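You operate a simulated robot arm through the tools that you are given. There is no shell and no other tool. Be economical: measure what you need, move in short steps, check, and stop when the job is done.

You are at the controls of a simulated robot arm. One attempt, no reset.

Task
Wrap the short silver bush in the small wrap, roll its band flat.
Fine: plain flap under the banded flap; use the blue roller and put it back.

The check looks at the end state, three seconds after you hand in, the way a careful person would. Anything else that was tipped, shoved, dropped, spilled or broken makes it a failure.

Robot
A 6-joint arm with a two-finger parallel gripper, fixed in place. Base frame: the origin is at the foot of the arm, x ahead of it, y to its left, z up; the work surface is at about z = 426. Lengths are in mm, angles in degrees, forces in N, time in s.
With the tool pointing down near the work surface it reaches from about 100 to 740 mm from the base axis. Its first joint turns from -166.0 to 166.0 degrees. Payload 3.91 kg.
Tool frame: the origin (TCP) lies between the finger pads and is the grasp point; the fingertips stand 30 mm ahead of it; z points along the fingers, y is the line along which they close. Largest opening 110 mm; finger width 20, thickness 10; the body of the gripper, 48 by 112 mm, starts 55 mm behind the TCP.
Orientation is that of the tool frame in the base frame, as a unit quaternion [x, y, z, w]. With the fingers straight down and closing along the base's y, the tool's x points along the base's -x, its y along +y and its z along -z.

Tools
- The arm moves only by the tool apply_moves. Its argument "moves" is a list of rows, each a list of 3 entries, a list of its own where there are three numbers: the turn, a rotation vector about the tool's x, y, z in units of 4 degrees (1.0 is 4 degrees), then the shift along the tool's x, y, z in units of 30 mm (1.0 is 30 mm), then the finger opening in cm, from 0 to 11. In form: [[[ax, ay, az], [dx, dy, dz], fingers], ...]. A call has 1 to 10 rows; each row shifts and turns the commanded pose from where the row before left it, along the tool's axes as they then stand. A call with a number of a shift or a turn outside -1 to 1 is refused whole. A row lasts 0.2 s, in which the tool goes at most 50 mm and 8.6 degrees; a call with a longer step from one row to the next is refused whole, and so is a gripper value outside its range. Where a pose cannot be reached the arm comes as near as it can. A force on the tool above 90 N (or 10 N above the force at the start of the call, whichever is more), or a blocked arm, ends the call early, and 0.2 s more pass. Each finger travels about 45 mm/s and halts on what it meets, pressing with about 41 N; the grip force reading is that of the motor and also rises with nothing between the fingers. The clock runs only during rows and for 0.2 s after the last one: add rows that do not move to give the fingers time. The reply holds the time, the measured pose of the TCP, the force on the tool along the base axes, the opening and the grip force, in the units named above and with some noise.
- Cameras (640 x 400 px; columns grow to the right, rows downward): "scene" is fixed at [221.3, -650.3, 1186.1]; the picture's right is [0.74, -0.67, 0.00], its down [-0.46, -0.51, -0.72] and it looks along [0.48, 0.54, -0.69] (base axes); focal length 270 px, centre (320, 200). "wrist" rides on the gripper at [71, 22, -107] in the tool frame; the picture's right is [-0.29, 0.96, 0.00], its down [-0.76, -0.23, -0.61] and it looks along [-0.58, -0.18, 0.79] (tool axes); focal length 243 px, centre (320, 200). There is no depth. A picture from a camera that has moved, and an enlarged one, comes with that camera's place and axes in the base frame and with its lens.
- get_image(camera): a new picture of that camera. It takes no simulated time.
- slide_trunk(by): slides the trunk up (or, below 0, down) by that many mm; the arm rides with it, the base frame stays. It gives what a move gives, with no picture.
- enlarge(camera, box): a new picture of the part [left, top, right, bottom] of that camera's present view, enlarged. It takes no simulated time.
- hand_in(): hands the job in; it is judged then, once.

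Work in short steps. Places have to be worked out from the pictures, the camera data and where the tool is seen: move nearer, look again, correct. Check each grasp and each placing, and mend what went wrong. You have 120 turns and 84 pictures in all, those below and enlarged ones among them. Open the gripper and draw the arm clear of the work before you hand the job in, unless the task says otherwise; then end with one line.

The tools are called after "Request:" as name(argument=value, ...) on one line, values as JSON. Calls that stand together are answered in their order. apply_moves: Moves the arm, as the interface text tells. Its arguments: {"type":"object","properties":{"moves":{"type":"array"}},"required":["moves"]} The other tools are called the same way: slide_trunk (by) slides the trunk up or down; get_image (camera) takes a picture; enlarge (camera, box) takes an enlarged picture of a part of a camera's view; hand_in () hands the job in.

At the start:

```text
time: 0.0
tool_pos: [525.6, -132.8, 855.5]
orientation: [0.0, 1.0, 0.001, 0.0]
wrist_force: [-1.0, -1.1, -0.3]
gripper_width: 110.0
gripper_force: 0.1
trunk travel left (down, up): [-300.0, 290.0]
```

scene: 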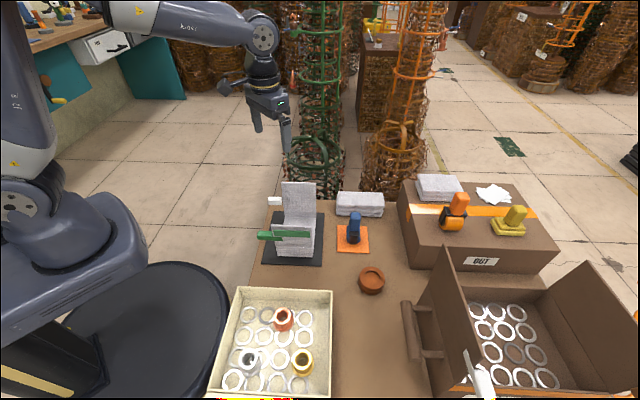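
wrist: 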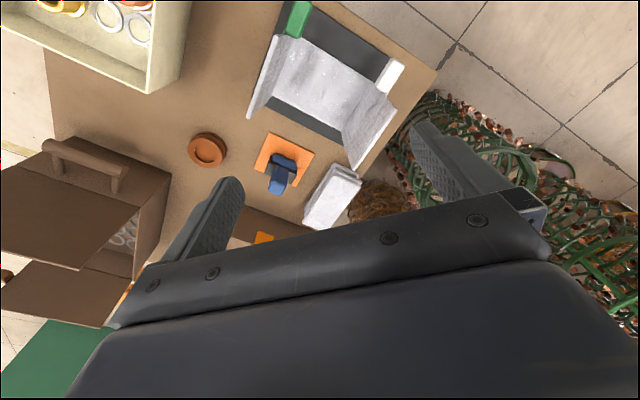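

I start by looking closer at the wrap station and the tray.

Request:
enlarge(camera="scene", box=[230, 170, 400, 280])

Request:
enlarge(camera="scene", box=[200, 280, 350, 400])

Request:
enlarge(camera="wrist", box=[180, 0, 440, 230])

```text
3.64 times, centred on (315, 225) of scene
camera zoom: at [221.3, -650.3, 1186.1], right [0.74, -0.67, 0.0], down [-0.46, -0.51, -0.72], along [0.48, 0.54, -0.69], focal length 981 px, centre (338, 109)
```

zoom: 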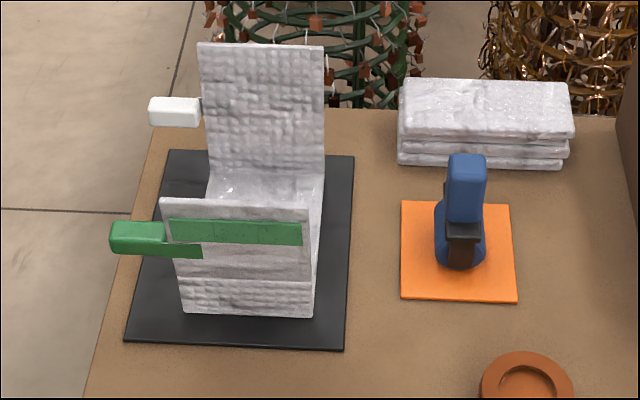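

```text
3.33 times, centred on (275, 340) of scene
camera zoom: at [221.3, -650.3, 1186.1], right [0.74, -0.67, 0.0], down [-0.46, -0.51, -0.72], along [0.48, 0.54, -0.69], focal length 899 px, centre (470, -267)
```

zoom: 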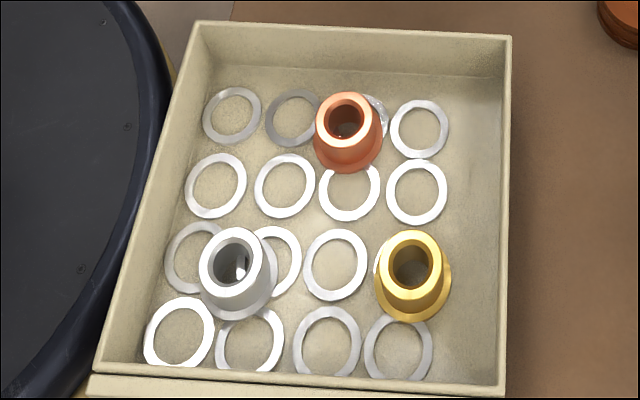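

```text
1.74 times, centred on (310, 115) of wrist
camera zoom: at [455.4, -112.1, 961.8], right [0.29, 0.96, 0.0], down [0.76, -0.23, 0.61], along [0.58, -0.18, -0.79], focal length 422 px, centre (337, 348)
```

zoom: 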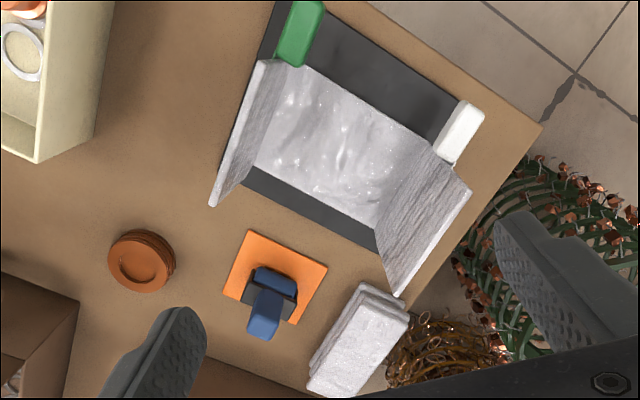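

The wrap stands on a mat turned about 45° from the base axes, around (560,-135). I turn the tool 45° to align with it and lower it somewhat on the way to a view of the tray.

Request:
apply_moves(moves=[[[0, 0, 1], [0, 0, 0.5], 11], [[0, 0, 1], [0, 0, 0.5], 11], [[0, 0, 1], [0, 0, 0.5], 11], [[0, 0, 1], [0, 0, 0.5], 11], [[0, 0, 1], [0, 0, 0.5], 11], [[0, 0, 1], [0, 0, 0], 11], [[0, 0, 1], [0, 0, 0], 11], [[0, 0, 1], [0, 0, 0], 11], [[0, 0, 1], [0, 0, 0], 11], [[0, 0, 1], [0, 0, 0], 11]])

Request:
apply_moves(moves=[[[0, 0, 0.625], [0, 0, 0], 11], [[0, 0, 0.625], [0, 0, 0], 11]])

Request:
get_image(camera="wrist")

```text
time: 2.2
tool_pos: [525.7, -133.7, 780.3]
orientation: [0.342, 0.94, 0.0, 0.0]
wrist_force: [-0.4, -1.3, 0.2]
gripper_width: 110.0
gripper_force: 0.0
trunk travel left (down, up): [-300.0, 290.0]
```

```text
time: 2.8
tool_pos: [524.9, -132.4, 780.0]
orientation: [0.383, 0.924, 0.0, 0.0]
wrist_force: [0.6, -1.0, -0.2]
gripper_width: 110.1
gripper_force: 0.0
trunk travel left (down, up): [-300.0, 290.0]
```

```text
78 pictures are left
camera wrist: at [491.5, -68.4, 886.3], right [0.88, 0.47, 0.0], down [0.37, -0.7, 0.61], along [0.29, -0.54, -0.79], focal length 243 px, centre (320, 200)
```

wrist: 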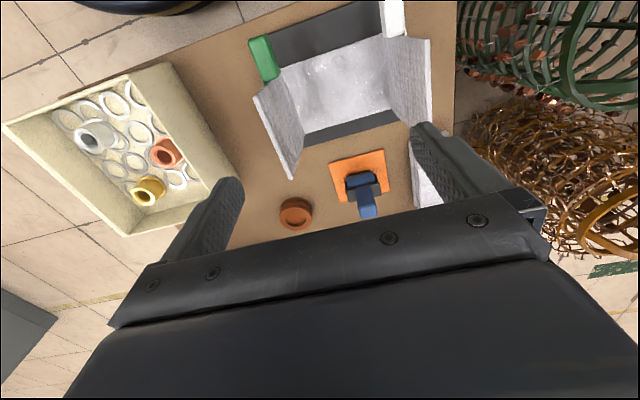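

The tray shows to the left; I move toward it for a closer look at the silver bush.

Request:
apply_moves(moves=[[[0, 0, 0], [0.6, -0.91, 0.2], 11], [[0, 0, 0], [0.6, -0.91, 0.2], 11], [[0, 0, 0], [0.6, -0.91, 0.2], 11], [[0, 0, 0], [0.6, -0.91, 0.2], 11], [[0, 0, 0], [0.6, -0.91, 0.2], 11], [[0, 0, 0], [0.6, -0.91, 0.2], 11], [[0, 0, 0], [0.6, -0.91, 0.2], 11], [[0, 0, 0], [0.6, -0.91, 0.2], 11], [[0, 0, 0], [0.6, -0.91, 0.2], 11]])

Request:
get_image(camera="wrist")

```text
time: 4.8
tool_pos: [236.0, -192.9, 726.6]
orientation: [0.381, 0.925, 0.0, 0.0]
wrist_force: [-0.6, -0.3, -0.2]
gripper_width: 110.0
gripper_force: 0.0
trunk travel left (down, up): [-300.0, 290.0]
```

```text
77 pictures are left
camera wrist: at [202.5, -129.1, 832.1], right [0.88, 0.47, 0.0], down [0.38, -0.7, 0.61], along [0.29, -0.54, -0.79], focal length 243 px, centre (320, 200)
```

wrist: 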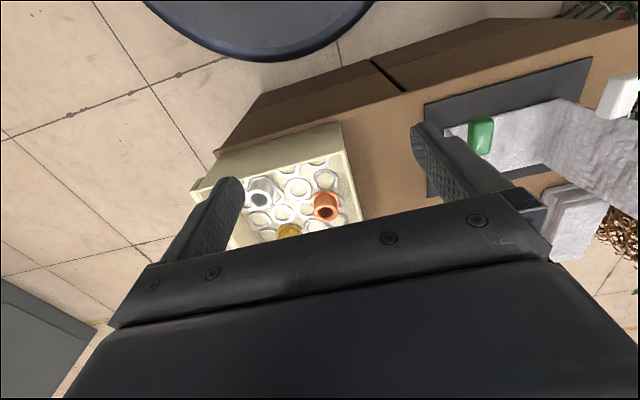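

Request:
enlarge(camera="wrist", box=[190, 120, 370, 240])

Request:
enlarge(camera="wrist", box=[410, 40, 640, 220])

```text
3.33 times, centred on (280, 180) of wrist
camera zoom: at [202.5, -129.1, 832.1], right [0.88, 0.47, 0.0], down [0.38, -0.7, 0.61], along [0.29, -0.54, -0.79], focal length 809 px, centre (453, 267)
```

zoom: 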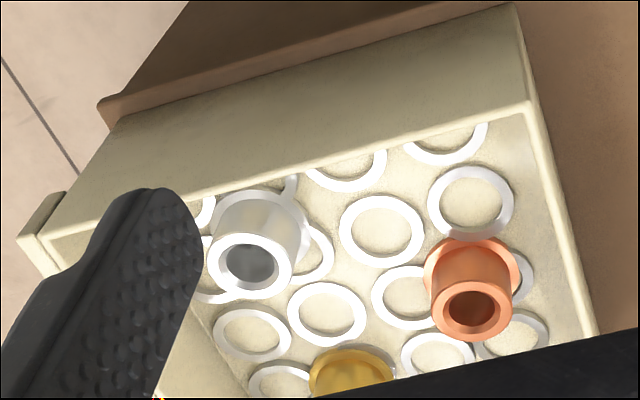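

```text
2.22 times, centred on (525, 130) of wrist
camera zoom: at [202.5, -129.1, 832.1], right [0.88, 0.47, 0.0], down [0.38, -0.7, 0.61], along [0.29, -0.54, -0.79], focal length 539 px, centre (-136, 356)
```

zoom: 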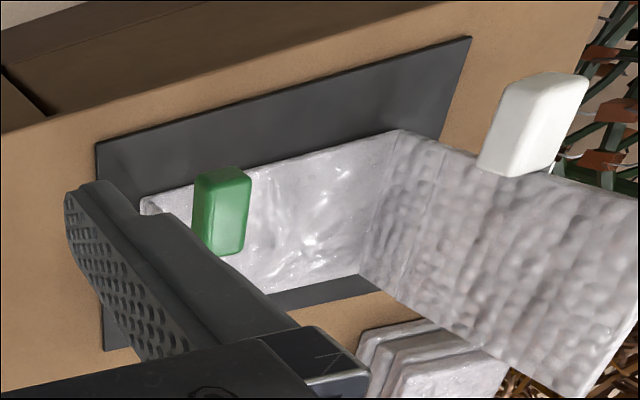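

Only one silver bush, top about z≈505 at (229,-399). Next I look at the wrap from above to learn its folds.

Request:
apply_moves(moves=[[[0, 0, 0], [-0.5, 0.91, 0.1], 11], [[0, 0, 0], [-0.5, 0.91, 0.1], 11], [[0, 0, 0], [-0.5, 0.91, 0.1], 11], [[0, 0, 0], [-0.5, 0.91, 0.1], 11], [[0, 0, 0], [-0.5, 0.91, 0.1], 11], [[0, 0, 0], [-0.5, 0.91, 0.1], 11], [[0, 0, 0], [-0.5, 0.91, 0.1], 11], [[0, 0, 0], [-0.5, 0.91, 0.1], 11], [[0, 0, 0], [-0.5, 0.91, 0.1], 11], [[0, 0, 0], [-0.5, 0.91, 0.1], 11]])

Request:
get_image(camera="wrist")

Request:
enlarge(camera="scene", box=[250, 175, 330, 275])

```text
time: 7.0
tool_pos: [536.2, -104.9, 694.4]
orientation: [0.382, 0.924, -0.001, -0.001]
wrist_force: [0.6, -0.8, 0.0]
gripper_width: 110.1
gripper_force: 0.0
trunk travel left (down, up): [-300.0, 290.0]
```

```text
74 pictures are left
camera wrist: at [501.0, -40.3, 800.8], right [0.88, 0.47, 0.0], down [0.37, -0.7, 0.61], along [0.29, -0.54, -0.79], focal length 243 px, centre (320, 200)
```

wrist: 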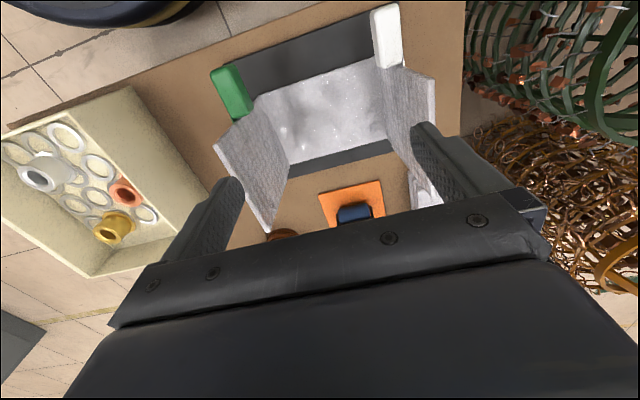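

```text
4.00 times, centred on (290, 225) of scene
camera zoom: at [221.3, -650.3, 1186.1], right [0.74, -0.67, 0.0], down [-0.46, -0.51, -0.72], along [0.48, 0.54, -0.69], focal length 1079 px, centre (440, 100)
```

zoom: 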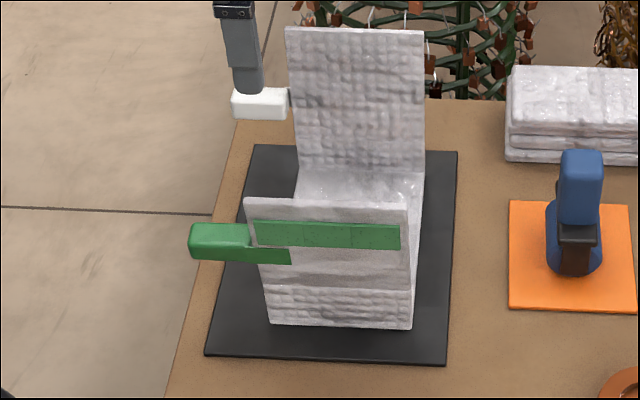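

Request:
enlarge(camera="wrist", box=[200, 0, 460, 240])

```text
1.67 times, centred on (330, 120) of wrist
camera zoom: at [501.0, -40.3, 800.8], right [0.88, 0.47, 0.0], down [0.37, -0.7, 0.61], along [0.29, -0.54, -0.79], focal length 404 px, centre (303, 333)
```

zoom: 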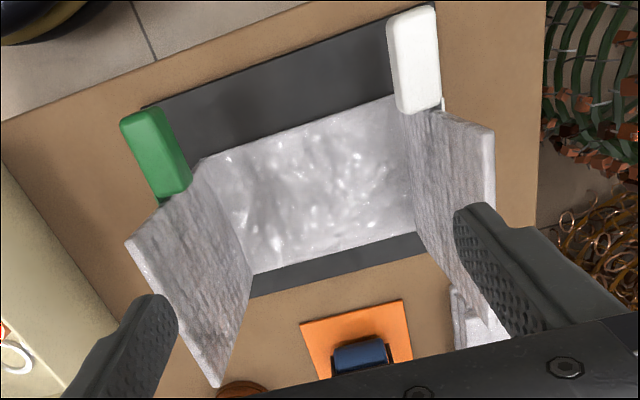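

The wrap floor is about 166×117 mm, centred near (572,-147), with white tab near (565,-26,522) and green tab near (449,-140,533). I go above the silver bush.

Request:
apply_moves(moves=[[[0, 0, 0], [0.02, -0.945, 0], 8], [[0, 0, 0], [0.02, -0.945, 0], 8], [[0, 0, 0], [0.02, -0.945, 0], 8], [[0, 0, 0], [0.02, -0.945, 0], 8], [[0, 0, 0], [0.02, -0.945, 0], 8], [[0, 0, 0], [0.02, -0.945, 0], 8], [[0, 0, 0], [0.02, -0.945, 0], 8], [[0, 0, 0], [0.02, -0.945, 0.3], 8], [[0, 0, 0], [0.02, -0.945, 0.5], 8], [[0, 0, 0], [0.02, -0.945, 0.5], 8]])

Request:
apply_moves(moves=[[[0, 0, 0], [0.02, -0.945, 0.3], 8], [[0, 0, 0], [0.02, -0.945, 0.5], 8], [[0, 0, 0], [0.02, -0.945, 0.5], 8], [[0, 0, 0], [0.02, -0.945, 0.2], 8], [[0, 0, 0], [0.0, -0.4, 0], 8]])

Request:
get_image(camera="wrist")

Request:
enlarge(camera="scene", box=[200, 260, 350, 400])

```text
time: 9.2
tool_pos: [332.8, -302.5, 656.8]
orientation: [0.382, 0.924, 0.0, 0.0]
wrist_force: [0.1, 0.6, 0.5]
gripper_width: 80.1
gripper_force: 0.1
trunk travel left (down, up): [-300.0, 290.0]
```

```text
time: 10.4
tool_pos: [241.2, -388.6, 611.8]
orientation: [0.382, 0.924, 0.0, -0.001]
wrist_force: [-0.3, 0.4, 0.1]
gripper_width: 80.2
gripper_force: 0.0
trunk travel left (down, up): [-300.0, 290.0]
```

```text
71 pictures are left
camera wrist: at [207.0, -323.4, 718.6], right [0.88, 0.47, 0.0], down [0.38, -0.7, 0.61], along [0.29, -0.54, -0.79], focal length 243 px, centre (320, 200)
```

wrist: 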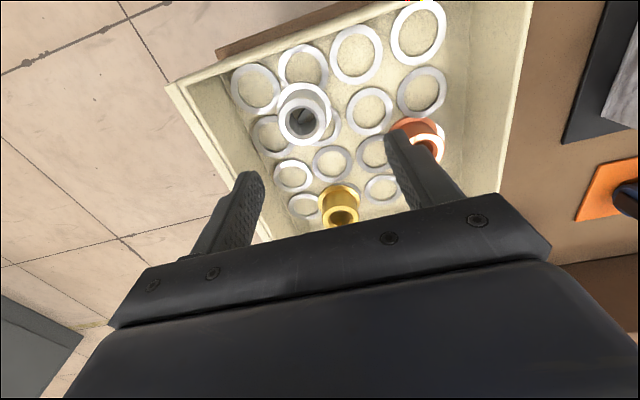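

```text
2.86 times, centred on (275, 330) of scene
camera zoom: at [221.3, -650.3, 1186.1], right [0.74, -0.67, 0.0], down [-0.46, -0.51, -0.72], along [0.48, 0.54, -0.69], focal length 770 px, centre (449, -171)
```

zoom: 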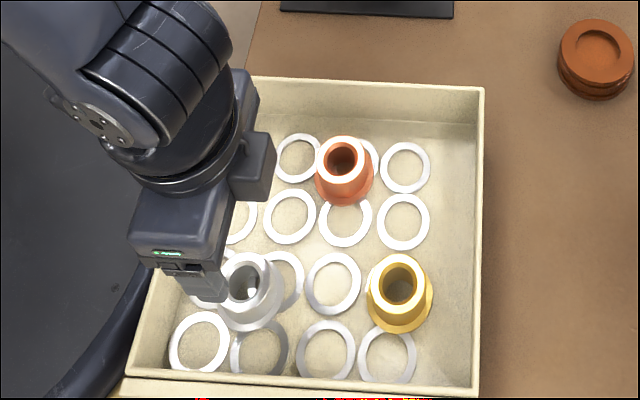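

Bush top agrees at (229,-398,505). I centre over it and go down to just above grasp height, then look.

Request:
apply_moves(moves=[[[0, 0, 0], [0.07, -0.51, 0], 8], [[0, 0, 0], [0, 0, 0.7], 8], [[0, 0, 0], [0, 0, 0.7], 8], [[0, 0, 0], [0, 0, 0.7], 8], [[0, 0, 0], [0, 0, 0.4], 8]])

Request:
get_image(camera="wrist")

```text
time: 11.6
tool_pos: [229.1, -397.6, 536.5]
orientation: [0.383, 0.924, 0.0, 0.0]
wrist_force: [-0.7, 0.1, -0.5]
gripper_width: 80.1
gripper_force: 0.0
trunk travel left (down, up): [-300.0, 290.0]
```

```text
69 pictures are left
camera wrist: at [194.9, -332.4, 643.1], right [0.88, 0.47, 0.0], down [0.37, -0.7, 0.61], along [0.29, -0.54, -0.79], focal length 243 px, centre (320, 200)
```

wrist: 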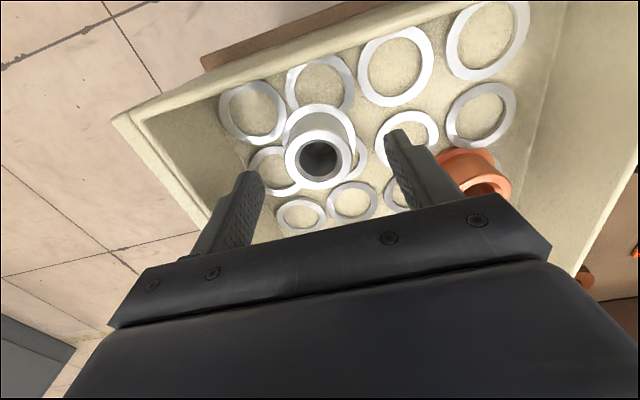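

Bush is centred between the fingers. I lower to z≈508 with the opening at 65, then close.

Request:
apply_moves(moves=[[[0, 0, 0], [0, 0.05, 0.3], 6.6], [[0, 0, 0], [0.05, 0, 0.3], 6.6], [[0, 0, 0], [0, 0, 0.35], 6.6], [[0, 0, 0], [0, 0, 0], 6.6]])

Request:
apply_moves(moves=[[[0, 0, 0], [0, 0, 0], 3], [[0, 0, 0], [0, 0, 0], 3], [[0, 0, 0], [0, 0, 0], 3], [[0, 0, 0], [0, 0, 0], 3]])

Request:
get_image(camera="wrist")

```text
time: 12.6
tool_pos: [228.7, -394.2, 507.8]
orientation: [0.383, 0.924, -0.001, -0.001]
wrist_force: [-0.9, -0.1, -0.2]
gripper_width: 66.2
gripper_force: 0.0
trunk travel left (down, up): [-300.0, 290.0]
```

```text
time: 13.6
tool_pos: [229.8, -394.0, 508.6]
orientation: [0.383, 0.924, 0.0, 0.0]
wrist_force: [0.9, 0.1, -0.2]
gripper_width: 43.3
gripper_force: 41.1
trunk travel left (down, up): [-300.0, 290.0]
```

```text
68 pictures are left
camera wrist: at [194.7, -329.2, 615.0], right [0.88, 0.47, 0.0], down [0.37, -0.7, 0.61], along [0.29, -0.54, -0.79], focal length 243 px, centre (320, 200)
```

wrist: 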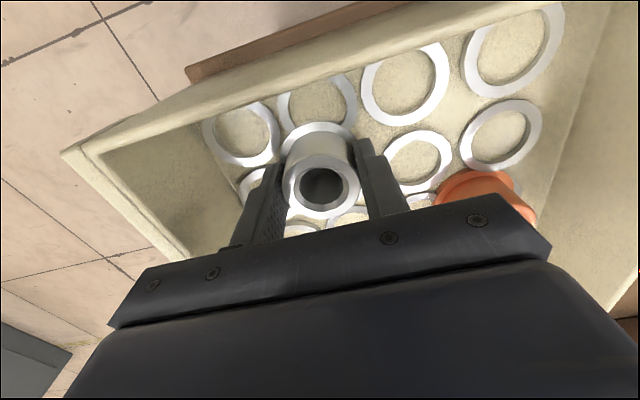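

Gripped at 43 mm. I lift and check what the bush looks like from the scene.

Request:
apply_moves(moves=[[[0, 0, 0], [0, 0, -0.3], 3], [[0, 0, 0], [0, 0, -0.6], 3], [[0, 0, 0], [0, 0, -0.9], 3], [[0, 0, 0], [0, 0, -0.9], 3], [[0, 0, 0], [0, 0, -0.9], 3], [[0, 0, 0], [0, 0, -0.9], 3], [[0, 0, 0], [0, 0, -0.9], 3], [[0, 0, 0], [0, 0, -0.6], 3]])

Request:
enlarge(camera="scene", box=[200, 220, 320, 330])

```text
time: 15.4
tool_pos: [230.1, -394.8, 689.2]
orientation: [0.383, 0.924, -0.001, 0.001]
wrist_force: [0.3, 0.2, 0.5]
gripper_width: 29.9
gripper_force: 0.1
trunk travel left (down, up): [-300.0, 290.0]
```

```text
3.64 times, centred on (260, 275) of scene
camera zoom: at [221.3, -650.3, 1186.1], right [0.74, -0.67, 0.0], down [-0.46, -0.51, -0.72], along [0.48, 0.54, -0.69], focal length 981 px, centre (538, -73)
```

zoom: 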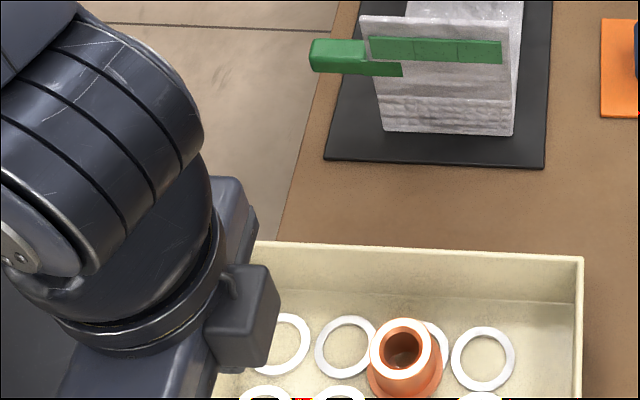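

The fingers closed to 30 mm – the bush slipped out. I look down to see where it is.

Request:
get_image(camera="wrist")

Request:
get_image(camera="scene")

```text
66 pictures are left
camera wrist: at [194.7, -331.0, 795.3], right [0.88, 0.47, 0.0], down [0.37, -0.7, 0.61], along [0.29, -0.54, -0.79], focal length 243 px, centre (320, 200)
```

wrist: 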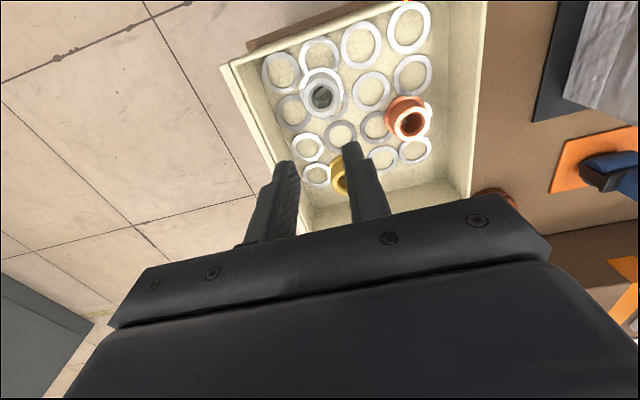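

```text
65 pictures are left
```

scene: 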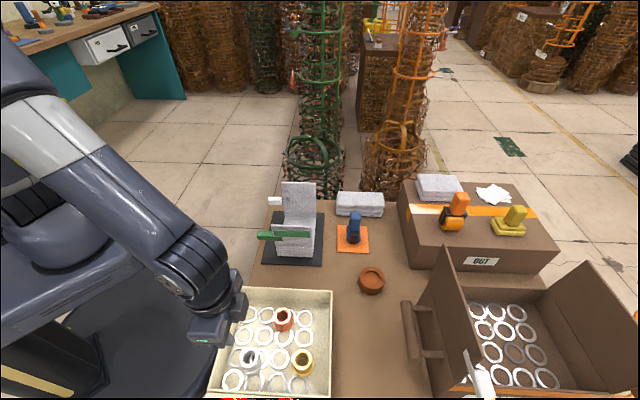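

The bush is still upright in the tray. I look at its shape to choose a better grip.

Request:
enlarge(camera="scene", box=[222, 335, 282, 395])

Request:
enlarge(camera="wrist", box=[260, 40, 380, 140])

```text
6.67 times, centred on (252, 365) of scene
camera zoom: at [221.3, -650.3, 1186.1], right [0.74, -0.67, 0.0], down [-0.46, -0.51, -0.72], along [0.48, 0.54, -0.69], focal length 1798 px, centre (773, -900)
```

zoom: 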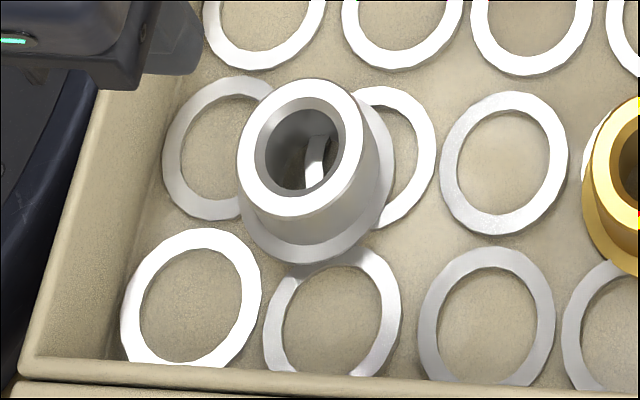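

```text
4.00 times, centred on (320, 90) of wrist
camera zoom: at [194.7, -331.0, 795.3], right [0.88, 0.47, 0.0], down [0.37, -0.7, 0.61], along [0.29, -0.54, -0.79], focal length 970 px, centre (320, 640)
```

zoom: 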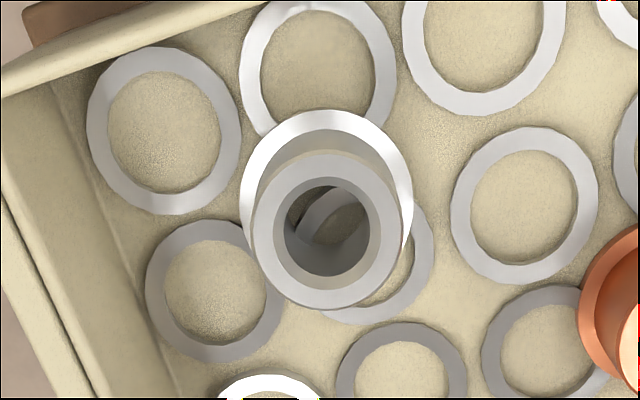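

The barrel is straight, ~43 mm dia, flange top at about z 464, so there is room to grip deeper. I go back down to TCP z≈497.

Request:
apply_moves(moves=[[[0, 0, 0], [0, 0, 0.5], 6.8], [[0, 0, 0], [0, 0, 0.5], 6.8], [[0, 0, 0], [0, 0, 0.9], 6.8], [[0, 0, 0], [0, 0, 0.9], 6.8], [[0, 0, 0], [0, 0, 0.9], 6.8], [[0, 0, 0], [0, 0, 0.9], 6.8], [[0, 0, 0], [0, 0, 0.9], 6.8], [[0, 0, 0], [0, 0, 0.5], 6.8], [[0, 0, 0], [0, 0, 0.35], 6.8], [[0, 0, 0], [0, 0, 0], 6.8]])

Request:
get_image(camera="wrist")

```text
time: 17.6
tool_pos: [229.6, -396.3, 499.9]
orientation: [0.382, 0.924, -0.001, 0.001]
wrist_force: [-2.0, 3.1, 30.3]
gripper_width: 68.5
gripper_force: 0.3
trunk travel left (down, up): [-300.0, 290.0]
```

```text
62 pictures are left
camera wrist: at [194.1, -330.9, 607.0], right [0.88, 0.47, 0.0], down [0.37, -0.7, 0.61], along [0.29, -0.54, -0.79], focal length 243 px, centre (320, 200)
```

wrist: 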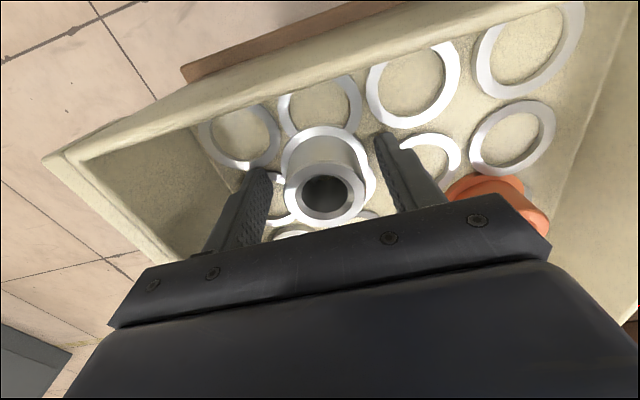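

Fingertips touch the floor at TCP 500, so the floor is near z 470. I rise 5 mm, shift 4 mm in tool x to centre the pads on the barrel, and close; then test-lift slowly.

Request:
apply_moves(moves=[[[0, 0, 0], [0.13, -0.04, -0.2], 6.8], [[0, 0, 0], [0, 0, -0.1], 6], [[0, 0, 0], [0, 0, 0], 3], [[0, 0, 0], [0, 0, 0], 0], [[0, 0, 0], [0, 0, 0], 0], [[0, 0, 0], [0, 0, 0], 0]])

Request:
apply_moves(moves=[[[0, 0, 0], [0, 0, -0.1], 0], [[0, 0, 0], [0, 0, -0.1], 0], [[0, 0, 0], [0, 0, -0.1], 0]])

Request:
get_image(camera="wrist")

```text
time: 19.0
tool_pos: [226.0, -394.1, 507.2]
orientation: [0.383, 0.924, 0.0, 0.0]
wrist_force: [0.1, -0.2, -0.2]
gripper_width: 42.7
gripper_force: 40.8
trunk travel left (down, up): [-300.0, 290.0]
```

```text
time: 19.8
tool_pos: [224.9, -393.1, 515.7]
orientation: [0.383, 0.924, 0.0, 0.0]
wrist_force: [-0.3, 1.0, -1.5]
gripper_width: 43.2
gripper_force: 41.1
trunk travel left (down, up): [-300.0, 290.0]
```

```text
61 pictures are left
camera wrist: at [191.7, -328.7, 622.8], right [0.88, 0.47, 0.0], down [0.38, -0.7, 0.61], along [0.29, -0.54, -0.79], focal length 243 px, centre (320, 200)
```

wrist: 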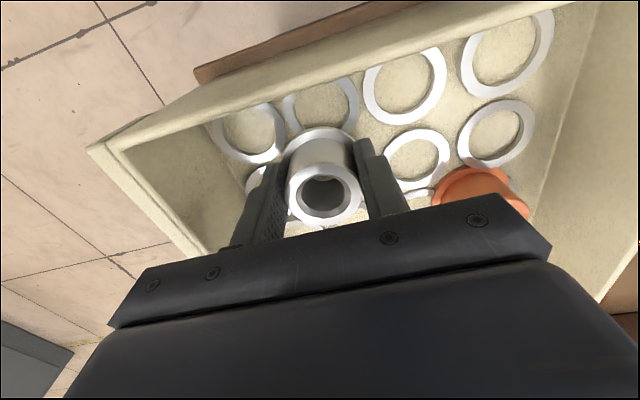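

The bush seems to ride along, still 43 mm. I keep lifting gently.

Request:
apply_moves(moves=[[[0, 0, 0], [0, 0, -0.15], 0], [[0, 0, 0], [0, 0, -0.2], 0], [[0, 0, 0], [0, 0, -0.3], 0], [[0, 0, 0], [0, 0, -0.3], 0], [[0, 0, 0], [0, 0, -0.3], 0], [[0, 0, 0], [0, 0, -0.3], 0], [[0, 0, 0], [0, 0, -0.3], 0], [[0, 0, 0], [0, 0, -0.3], 0]])

Request:
get_image(camera="wrist")

```text
time: 21.6
tool_pos: [225.1, -392.5, 582.3]
orientation: [0.382, 0.924, 0.001, -0.001]
wrist_force: [-1.3, -0.4, -0.8]
gripper_width: 43.0
gripper_force: 41.1
trunk travel left (down, up): [-300.0, 290.0]
```

```text
60 pictures are left
camera wrist: at [191.2, -327.9, 687.3], right [0.88, 0.47, 0.0], down [0.38, -0.7, 0.61], along [0.29, -0.54, -0.79], focal length 243 px, centre (320, 200)
```

wrist: 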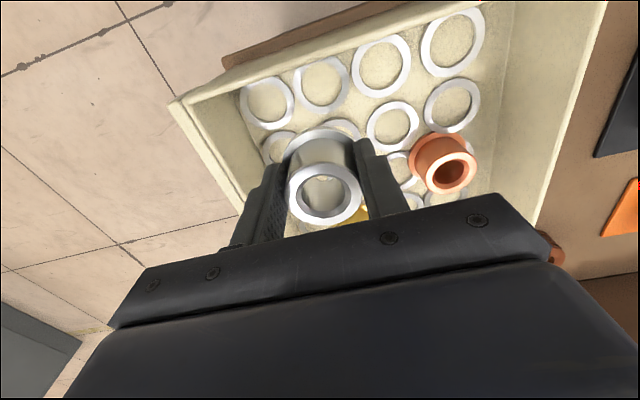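

It's lifted. I carry it diagonally up and toward a point above the wrap's centre.

Request:
apply_moves(moves=[[[0, 0, 0], [-0.05, 0.3, -0.32], 0], [[0, 0, 0], [-0.12, 0.6, -0.35], 0], [[0, 0, 0], [-0.13, 0.74, -0.35], 0], [[0, 0, 0], [-0.13, 0.74, -0.35], 0], [[0, 0, 0], [-0.13, 0.74, -0.35], 0], [[0, 0, 0], [-0.13, 0.74, -0.35], 0], [[0, 0, 0], [-0.13, 0.74, -0.35], 0], [[0, 0, 0], [-0.13, 0.74, -0.35], 0], [[0, 0, 0], [-0.13, 0.74, -0.35], 0], [[0, 0, 0], [-0.13, 0.74, -0.2], 0]])

Request:
apply_moves(moves=[[[0, 0, 0], [-0.13, 0.74, 0], 0], [[0, 0, 0], [-0.13, 0.74, 0], 0], [[0, 0, 0], [-0.13, 0.74, 0], 0], [[0, 0, 0], [-0.13, 0.74, 0], 0], [[0, 0, 0], [-0.13, 0.74, 0], 0], [[0, 0, 0], [-0.13, 0.74, 0], 0], [[0, 0, 0], [-0.13, 0.74, 0], 0], [[0, 0, 0], [-0.13, 0.74, 0], 0], [[0, 0, 0], [-0.08, 0.74, 0], 0], [[0, 0, 0], [0, 0.4, 0], 0]])

Request:
get_image(camera="wrist")

Request:
enlarge(camera="scene", box=[240, 130, 350, 280])

```text
time: 23.8
tool_pos: [396.2, -275.3, 681.5]
orientation: [0.382, 0.924, 0.001, 0.001]
wrist_force: [-0.7, 0.2, -2.0]
gripper_width: 43.1
gripper_force: 40.7
trunk travel left (down, up): [-300.0, 290.0]
```

```text
time: 26.0
tool_pos: [569.9, -147.3, 679.1]
orientation: [0.383, 0.924, 0.0, 0.0]
wrist_force: [0.1, -0.5, -2.1]
gripper_width: 42.9
gripper_force: 40.9
trunk travel left (down, up): [-300.0, 290.0]
```

```text
59 pictures are left
camera wrist: at [535.4, -82.5, 786.2], right [0.88, 0.47, 0.0], down [0.37, -0.7, 0.61], along [0.29, -0.54, -0.79], focal length 243 px, centre (320, 200)
```

wrist: 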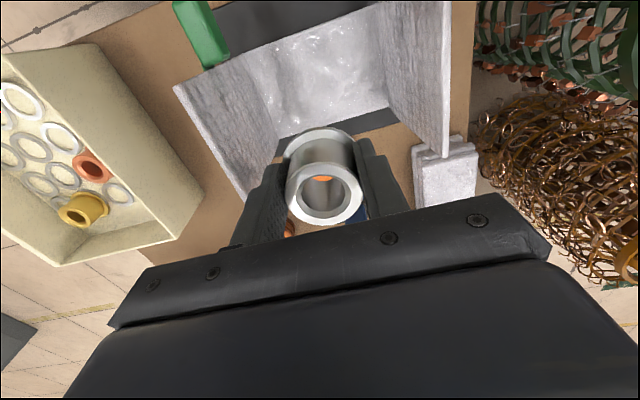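

```text
2.67 times, centred on (295, 205) of scene
camera zoom: at [221.3, -650.3, 1186.1], right [0.74, -0.67, 0.0], down [-0.46, -0.51, -0.72], along [0.48, 0.54, -0.69], focal length 719 px, centre (387, 187)
```

zoom: 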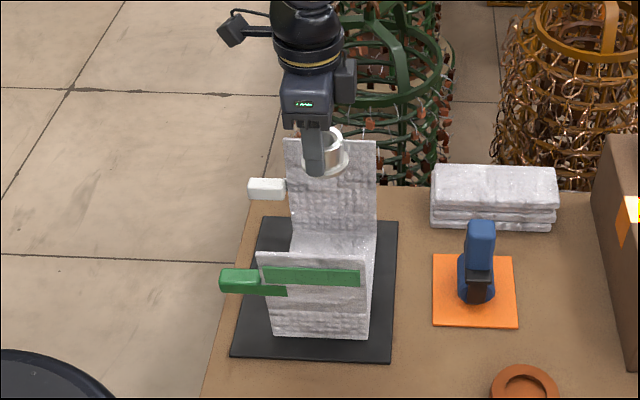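

Aligned over the wrap centre. I descend between the flaps gently.

Request:
apply_moves(moves=[[[0, 0, 0], [-0.04, 0.08, 0.4], 0], [[0, 0, 0], [0, 0, 0.6], 0], [[0, 0, 0], [0, 0, 0.6], 0], [[0, 0, 0], [0, 0, 0.6], 0], [[0, 0, 0], [0, 0, 0.6], 0], [[0, 0, 0], [0, 0, 0.6], 0], [[0, 0, 0], [0, 0, 0.6], 0], [[0, 0, 0], [0, 0, 0.6], 0], [[0, 0, 0], [0, 0, 0.6], 0], [[0, 0, 0], [0, 0, 0.5], 0]])

Request:
get_image(camera="wrist")

Request:
enlarge(camera="scene", box=[240, 150, 350, 280])

```text
time: 28.2
tool_pos: [572.7, -146.8, 508.6]
orientation: [0.383, 0.924, 0.0, 0.0]
wrist_force: [-0.2, -0.1, -1.0]
gripper_width: 43.2
gripper_force: 41.2
trunk travel left (down, up): [-300.0, 290.0]
```

```text
57 pictures are left
camera wrist: at [538.2, -82.4, 614.5], right [0.88, 0.47, 0.0], down [0.38, -0.7, 0.61], along [0.29, -0.54, -0.79], focal length 243 px, centre (320, 200)
```

wrist: 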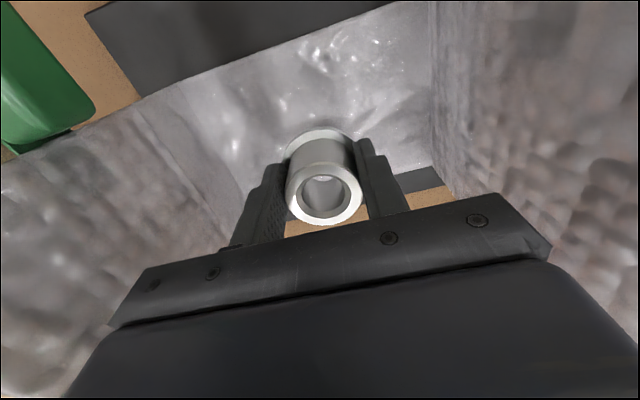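

```text
3.08 times, centred on (295, 215) of scene
camera zoom: at [221.3, -650.3, 1186.1], right [0.74, -0.67, 0.0], down [-0.46, -0.51, -0.72], along [0.48, 0.54, -0.69], focal length 830 px, centre (397, 154)
```

zoom: 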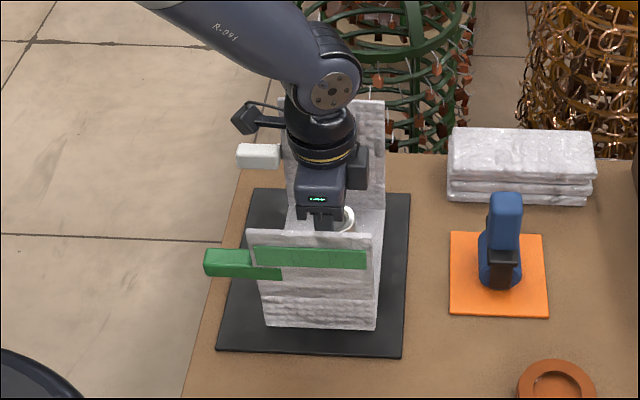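

Clear on both sides. Down in small steps until touch.

Request:
apply_moves(moves=[[[0, 0, 0], [0, 0, 0.3], 0], [[0, 0, 0], [0, 0, 0.2], 0], [[0, 0, 0], [0, 0, 0.2], 0], [[0, 0, 0], [0, 0, 0.15], 0], [[0, 0, 0], [0, 0, 0.1], 0], [[0, 0, 0], [0, 0, 0], 0]])

```text
time: 29.6
tool_pos: [573.0, -145.9, 481.4]
orientation: [0.383, 0.924, 0.0, 0.0]
wrist_force: [-0.8, 0.5, -1.7]
gripper_width: 42.9
gripper_force: 41.4
trunk travel left (down, up): [-300.0, 290.0]
```

Request:
apply_moves(moves=[[[0, 0, 0], [0, 0, 0.1], 0], [[0, 0, 0], [0, 0, 0.07], 0], [[0, 0, 0], [0, 0, 0.07], 0], [[0, 0, 0], [0, 0, 0], 0]])

Request:
get_image(camera="wrist")

```text
time: 30.6
tool_pos: [572.5, -146.7, 472.0]
orientation: [0.382, 0.924, 0.0, 0.001]
wrist_force: [-0.1, 0.0, -1.3]
gripper_width: 42.9
gripper_force: 41.4
trunk travel left (down, up): [-300.0, 290.0]
```

```text
55 pictures are left
camera wrist: at [538.4, -81.8, 580.2], right [0.88, 0.47, 0.0], down [0.37, -0.7, 0.61], along [0.29, -0.54, -0.79], focal length 243 px, centre (320, 200)
```

wrist: 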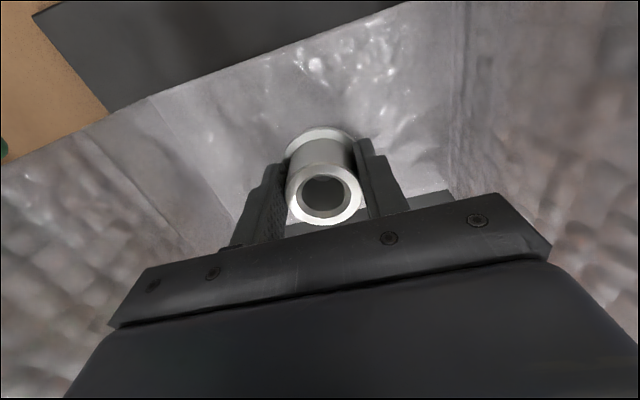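

Still hanging (−1.3 N). I continue in 2 mm steps.

Request:
apply_moves(moves=[[[0, 0, 0], [0, 0, 0.07], 0], [[0, 0, 0], [0, 0, 0.07], 0], [[0, 0, 0], [0, 0, 0.05], 0], [[0, 0, 0], [0, 0, 0], 0]])

```text
time: 31.6
tool_pos: [573.1, -147.4, 467.7]
orientation: [0.382, 0.924, 0.001, 0.001]
wrist_force: [-3.5, 4.5, 16.9]
gripper_width: 42.8
gripper_force: 41.1
trunk travel left (down, up): [-300.0, 290.0]
```

Touch-down at z≈468. I open the fingers and rise slowly.

Request:
apply_moves(moves=[[[0, 0, 0], [0, 0, -0.05], 4], [[0, 0, 0], [0, 0, 0], 5], [[0, 0, 0], [0, 0, 0], 6.5], [[0, 0, 0], [0, 0, 0], 6.5], [[0, 0, 0], [0, 0, -0.3], 6.5], [[0, 0, 0], [0, 0, -0.6], 6.5], [[0, 0, 0], [0, 0, -0.9], 6.5], [[0, 0, 0], [0, 0, -0.9], 6.5], [[0, 0, 0], [0, 0, -0.9], 6.5], [[0, 0, 0], [0, 0, -0.9], 6.5]])

Request:
apply_moves(moves=[[[0, 0, 0], [0, 0, -0.9], 6.5], [[0, 0, 0], [0, 0, -0.9], 6.5], [[0, 0, 0], [0, 0, -0.6], 6.5]])

Request:
get_image(camera="wrist")

```text
time: 33.8
tool_pos: [571.1, -147.9, 603.8]
orientation: [0.383, 0.924, 0.001, 0.0]
wrist_force: [1.0, 0.8, -0.6]
gripper_width: 65.0
gripper_force: 0.1
trunk travel left (down, up): [-300.0, 290.0]
```

```text
time: 34.6
tool_pos: [572.6, -147.4, 677.1]
orientation: [0.383, 0.924, 0.0, 0.0]
wrist_force: [-0.1, 0.3, -0.1]
gripper_width: 65.2
gripper_force: 0.0
trunk travel left (down, up): [-300.0, 290.0]
```

```text
54 pictures are left
camera wrist: at [538.5, -82.9, 783.6], right [0.88, 0.47, 0.0], down [0.38, -0.7, 0.61], along [0.29, -0.54, -0.79], focal length 243 px, centre (320, 200)
```

wrist: 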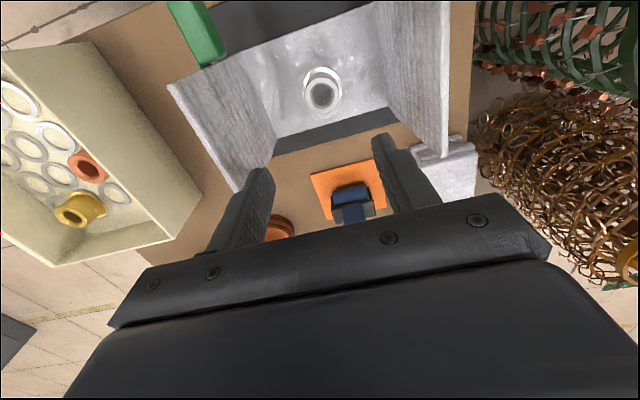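

The bush stands in the middle of the wrap. Now I move over the white tab and look at it.

Request:
apply_moves(moves=[[[0, 0, 0], [0.76, 0.67, 0], 6.5], [[0, 0, 0], [0.76, 0.67, 0], 6.5], [[0, 0, 0], [0.76, 0.67, 0], 6.5], [[0, 0, 0], [0.76, 0.67, 0], 6.5]])

Request:
get_image(camera="wrist")

Request:
enlarge(camera="scene", box=[240, 150, 350, 280])

```text
time: 35.6
tool_pos: [564.2, -23.3, 676.4]
orientation: [0.382, 0.924, 0.0, 0.0]
wrist_force: [0.8, -0.4, 1.0]
gripper_width: 64.9
gripper_force: 0.0
trunk travel left (down, up): [-300.0, 290.0]
```

```text
53 pictures are left
camera wrist: at [529.5, 40.7, 782.4], right [0.88, 0.47, 0.0], down [0.38, -0.7, 0.61], along [0.29, -0.54, -0.79], focal length 243 px, centre (320, 200)
```

wrist: 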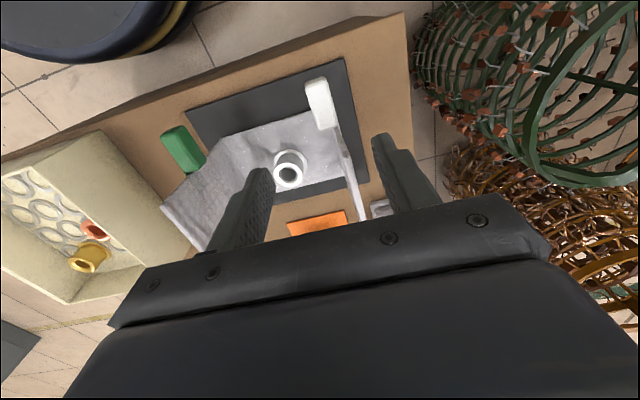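

```text
3.08 times, centred on (295, 215) of scene
camera zoom: at [221.3, -650.3, 1186.1], right [0.74, -0.67, 0.0], down [-0.46, -0.51, -0.72], along [0.48, 0.54, -0.69], focal length 830 px, centre (397, 154)
```

zoom: 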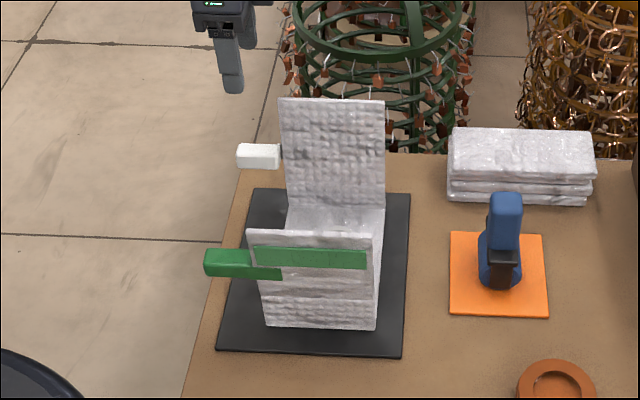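

White tab centre is about (564,-25,521), roughly 25×27 mm in section, 50 long. To keep the gripper body clear of the flap I tilt the tool 28° so it leans away from the wrap.

Request:
apply_moves(moves=[[[0, -1, 0], [0, 0, 0], 5.8], [[0, -1, 0], [0, 0, 0], 5.8], [[0, -1, 0], [0, 0, 0], 5.8], [[0, -1, 0], [0, 0, 0], 5.8], [[0, -1, 0], [0, 0, 0], 5.8], [[0, -1, 0], [0, 0, 0], 5.8], [[0, -1, 0], [0, 0, 0], 5.8], [[0, 0, 0], [0.5, 0, 0.86], 5.8], [[0, 0, 0], [0.5, 0, 0.86], 5.8]])

Request:
get_image(camera="wrist")

```text
time: 37.6
tool_pos: [564.8, -25.3, 616.5]
orientation: [0.37, 0.897, -0.093, 0.224]
wrist_force: [-0.1, 0.3, 0.3]
gripper_width: 58.1
gripper_force: 0.1
trunk travel left (down, up): [-300.0, 290.0]
```

```text
51 pictures are left
camera wrist: at [499.9, 70.0, 677.2], right [0.86, 0.5, 0.14], down [0.11, -0.44, 0.89], along [0.5, -0.75, -0.43], focal length 243 px, centre (320, 200)
```

wrist: 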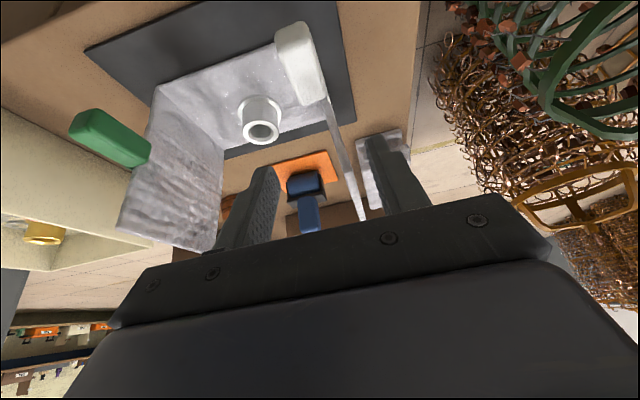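

Tab is in line between the fingers. I lower to straddle it.

Request:
apply_moves(moves=[[[0, 0, 0], [0.57, 0, 0.85], 5.8], [[0, 0, 0], [0.57, 0, 0.85], 5.8], [[0, 0, 0], [0.57, 0, 0.85], 5.8], [[0, 0, 0], [0, 0, 0], 5.8]])

Request:
get_image(camera="wrist")

Request:
enlarge(camera="scene", box=[240, 150, 350, 280])

```text
time: 38.6
tool_pos: [557.2, -18.9, 524.6]
orientation: [0.371, 0.897, -0.092, 0.224]
wrist_force: [-0.2, -0.6, 0.0]
gripper_width: 58.3
gripper_force: 0.1
trunk travel left (down, up): [-300.0, 290.0]
```

```text
50 pictures are left
camera wrist: at [492.6, 76.3, 585.0], right [0.86, 0.5, 0.14], down [0.11, -0.44, 0.89], along [0.5, -0.75, -0.43], focal length 243 px, centre (320, 200)
```

wrist: 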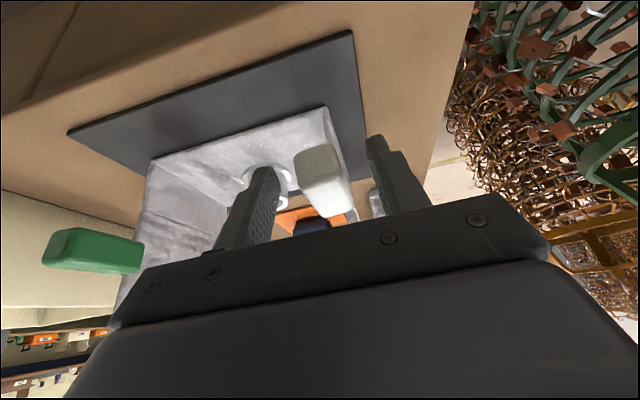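

```text
3.08 times, centred on (295, 215) of scene
camera zoom: at [221.3, -650.3, 1186.1], right [0.74, -0.67, 0.0], down [-0.46, -0.51, -0.72], along [0.48, 0.54, -0.69], focal length 830 px, centre (397, 154)
```

zoom: 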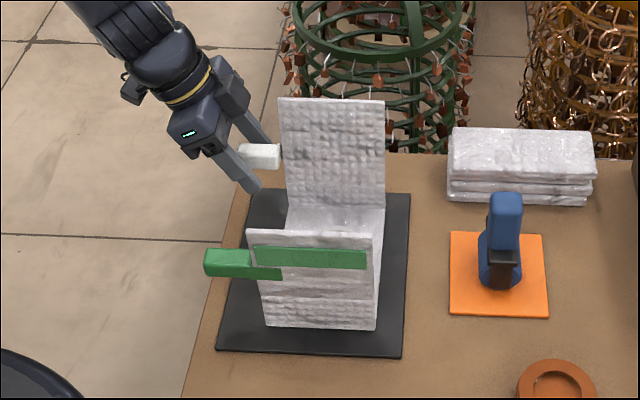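

The fingers straddle the tab. I start pushing the flap inward along its arc, then check.

Request:
apply_moves(moves=[[[0, 0, 0], [0, -0.4, 0.0], 5.8], [[0, 0, 0], [0, -0.4, 0.03], 5.8], [[0, 0, 0], [0.03, -0.35, 0.07], 5.8], [[0, 0, 0], [0.05, -0.35, 0.1], 5.8], [[0, 0, 0], [0.07, -0.35, 0.12], 5.8]])

Request:
get_image(camera="wrist")

Request:
enlarge(camera="scene", box=[240, 150, 350, 280])

```text
time: 39.8
tool_pos: [516.4, -58.5, 514.8]
orientation: [0.372, 0.896, -0.092, 0.224]
wrist_force: [-0.5, 0.1, 0.3]
gripper_width: 58.3
gripper_force: 0.1
trunk travel left (down, up): [-300.0, 290.0]
```

```text
48 pictures are left
camera wrist: at [453.0, 36.8, 574.8], right [0.86, 0.5, 0.14], down [0.11, -0.44, 0.89], along [0.5, -0.75, -0.43], focal length 243 px, centre (320, 200)
```

wrist: 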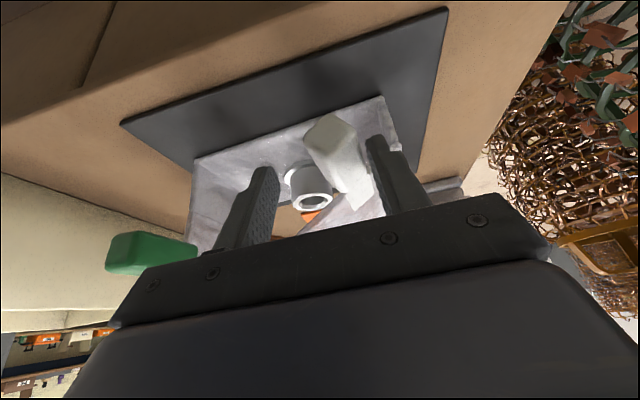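

```text
3.08 times, centred on (295, 215) of scene
camera zoom: at [221.3, -650.3, 1186.1], right [0.74, -0.67, 0.0], down [-0.46, -0.51, -0.72], along [0.48, 0.54, -0.69], focal length 830 px, centre (397, 154)
```

zoom: 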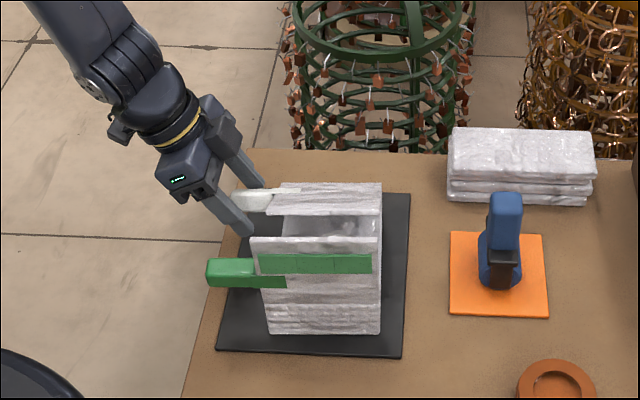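

The flap is bending over; the wrap may have slid a few mm. A closer look before going on.

Request:
enlarge(camera="wrist", box=[180, 80, 460, 250])

Request:
enlarge(camera="scene", box=[265, 200, 335, 270])

```text
2.29 times, centred on (320, 165) of wrist
camera zoom: at [453.0, 36.8, 574.8], right [0.86, 0.5, 0.14], down [0.11, -0.44, 0.89], along [0.5, -0.75, -0.43], focal length 555 px, centre (320, 280)
```

zoom: 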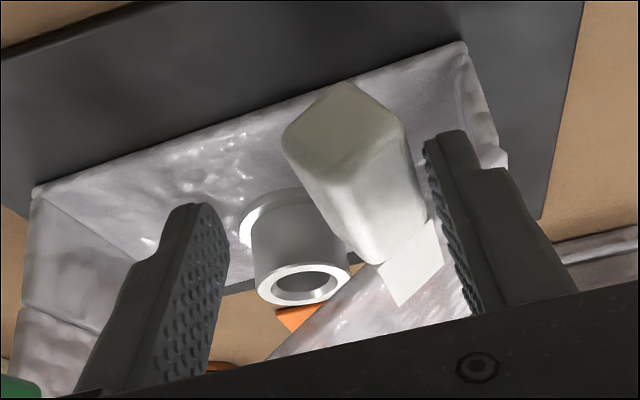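

```text
5.71 times, centred on (300, 235) of scene
camera zoom: at [221.3, -650.3, 1186.1], right [0.74, -0.67, 0.0], down [-0.46, -0.51, -0.72], along [0.48, 0.54, -0.69], focal length 1541 px, centre (434, 0)
```

zoom: 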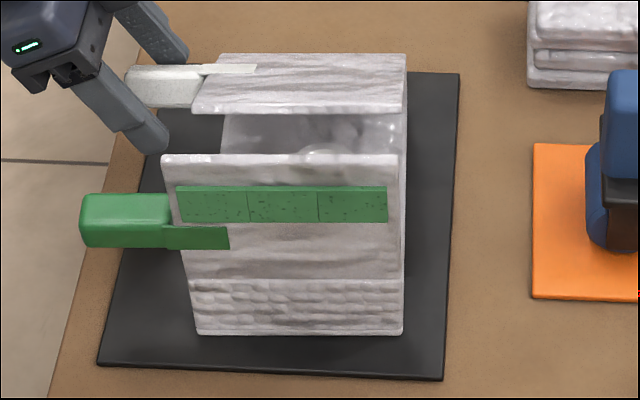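

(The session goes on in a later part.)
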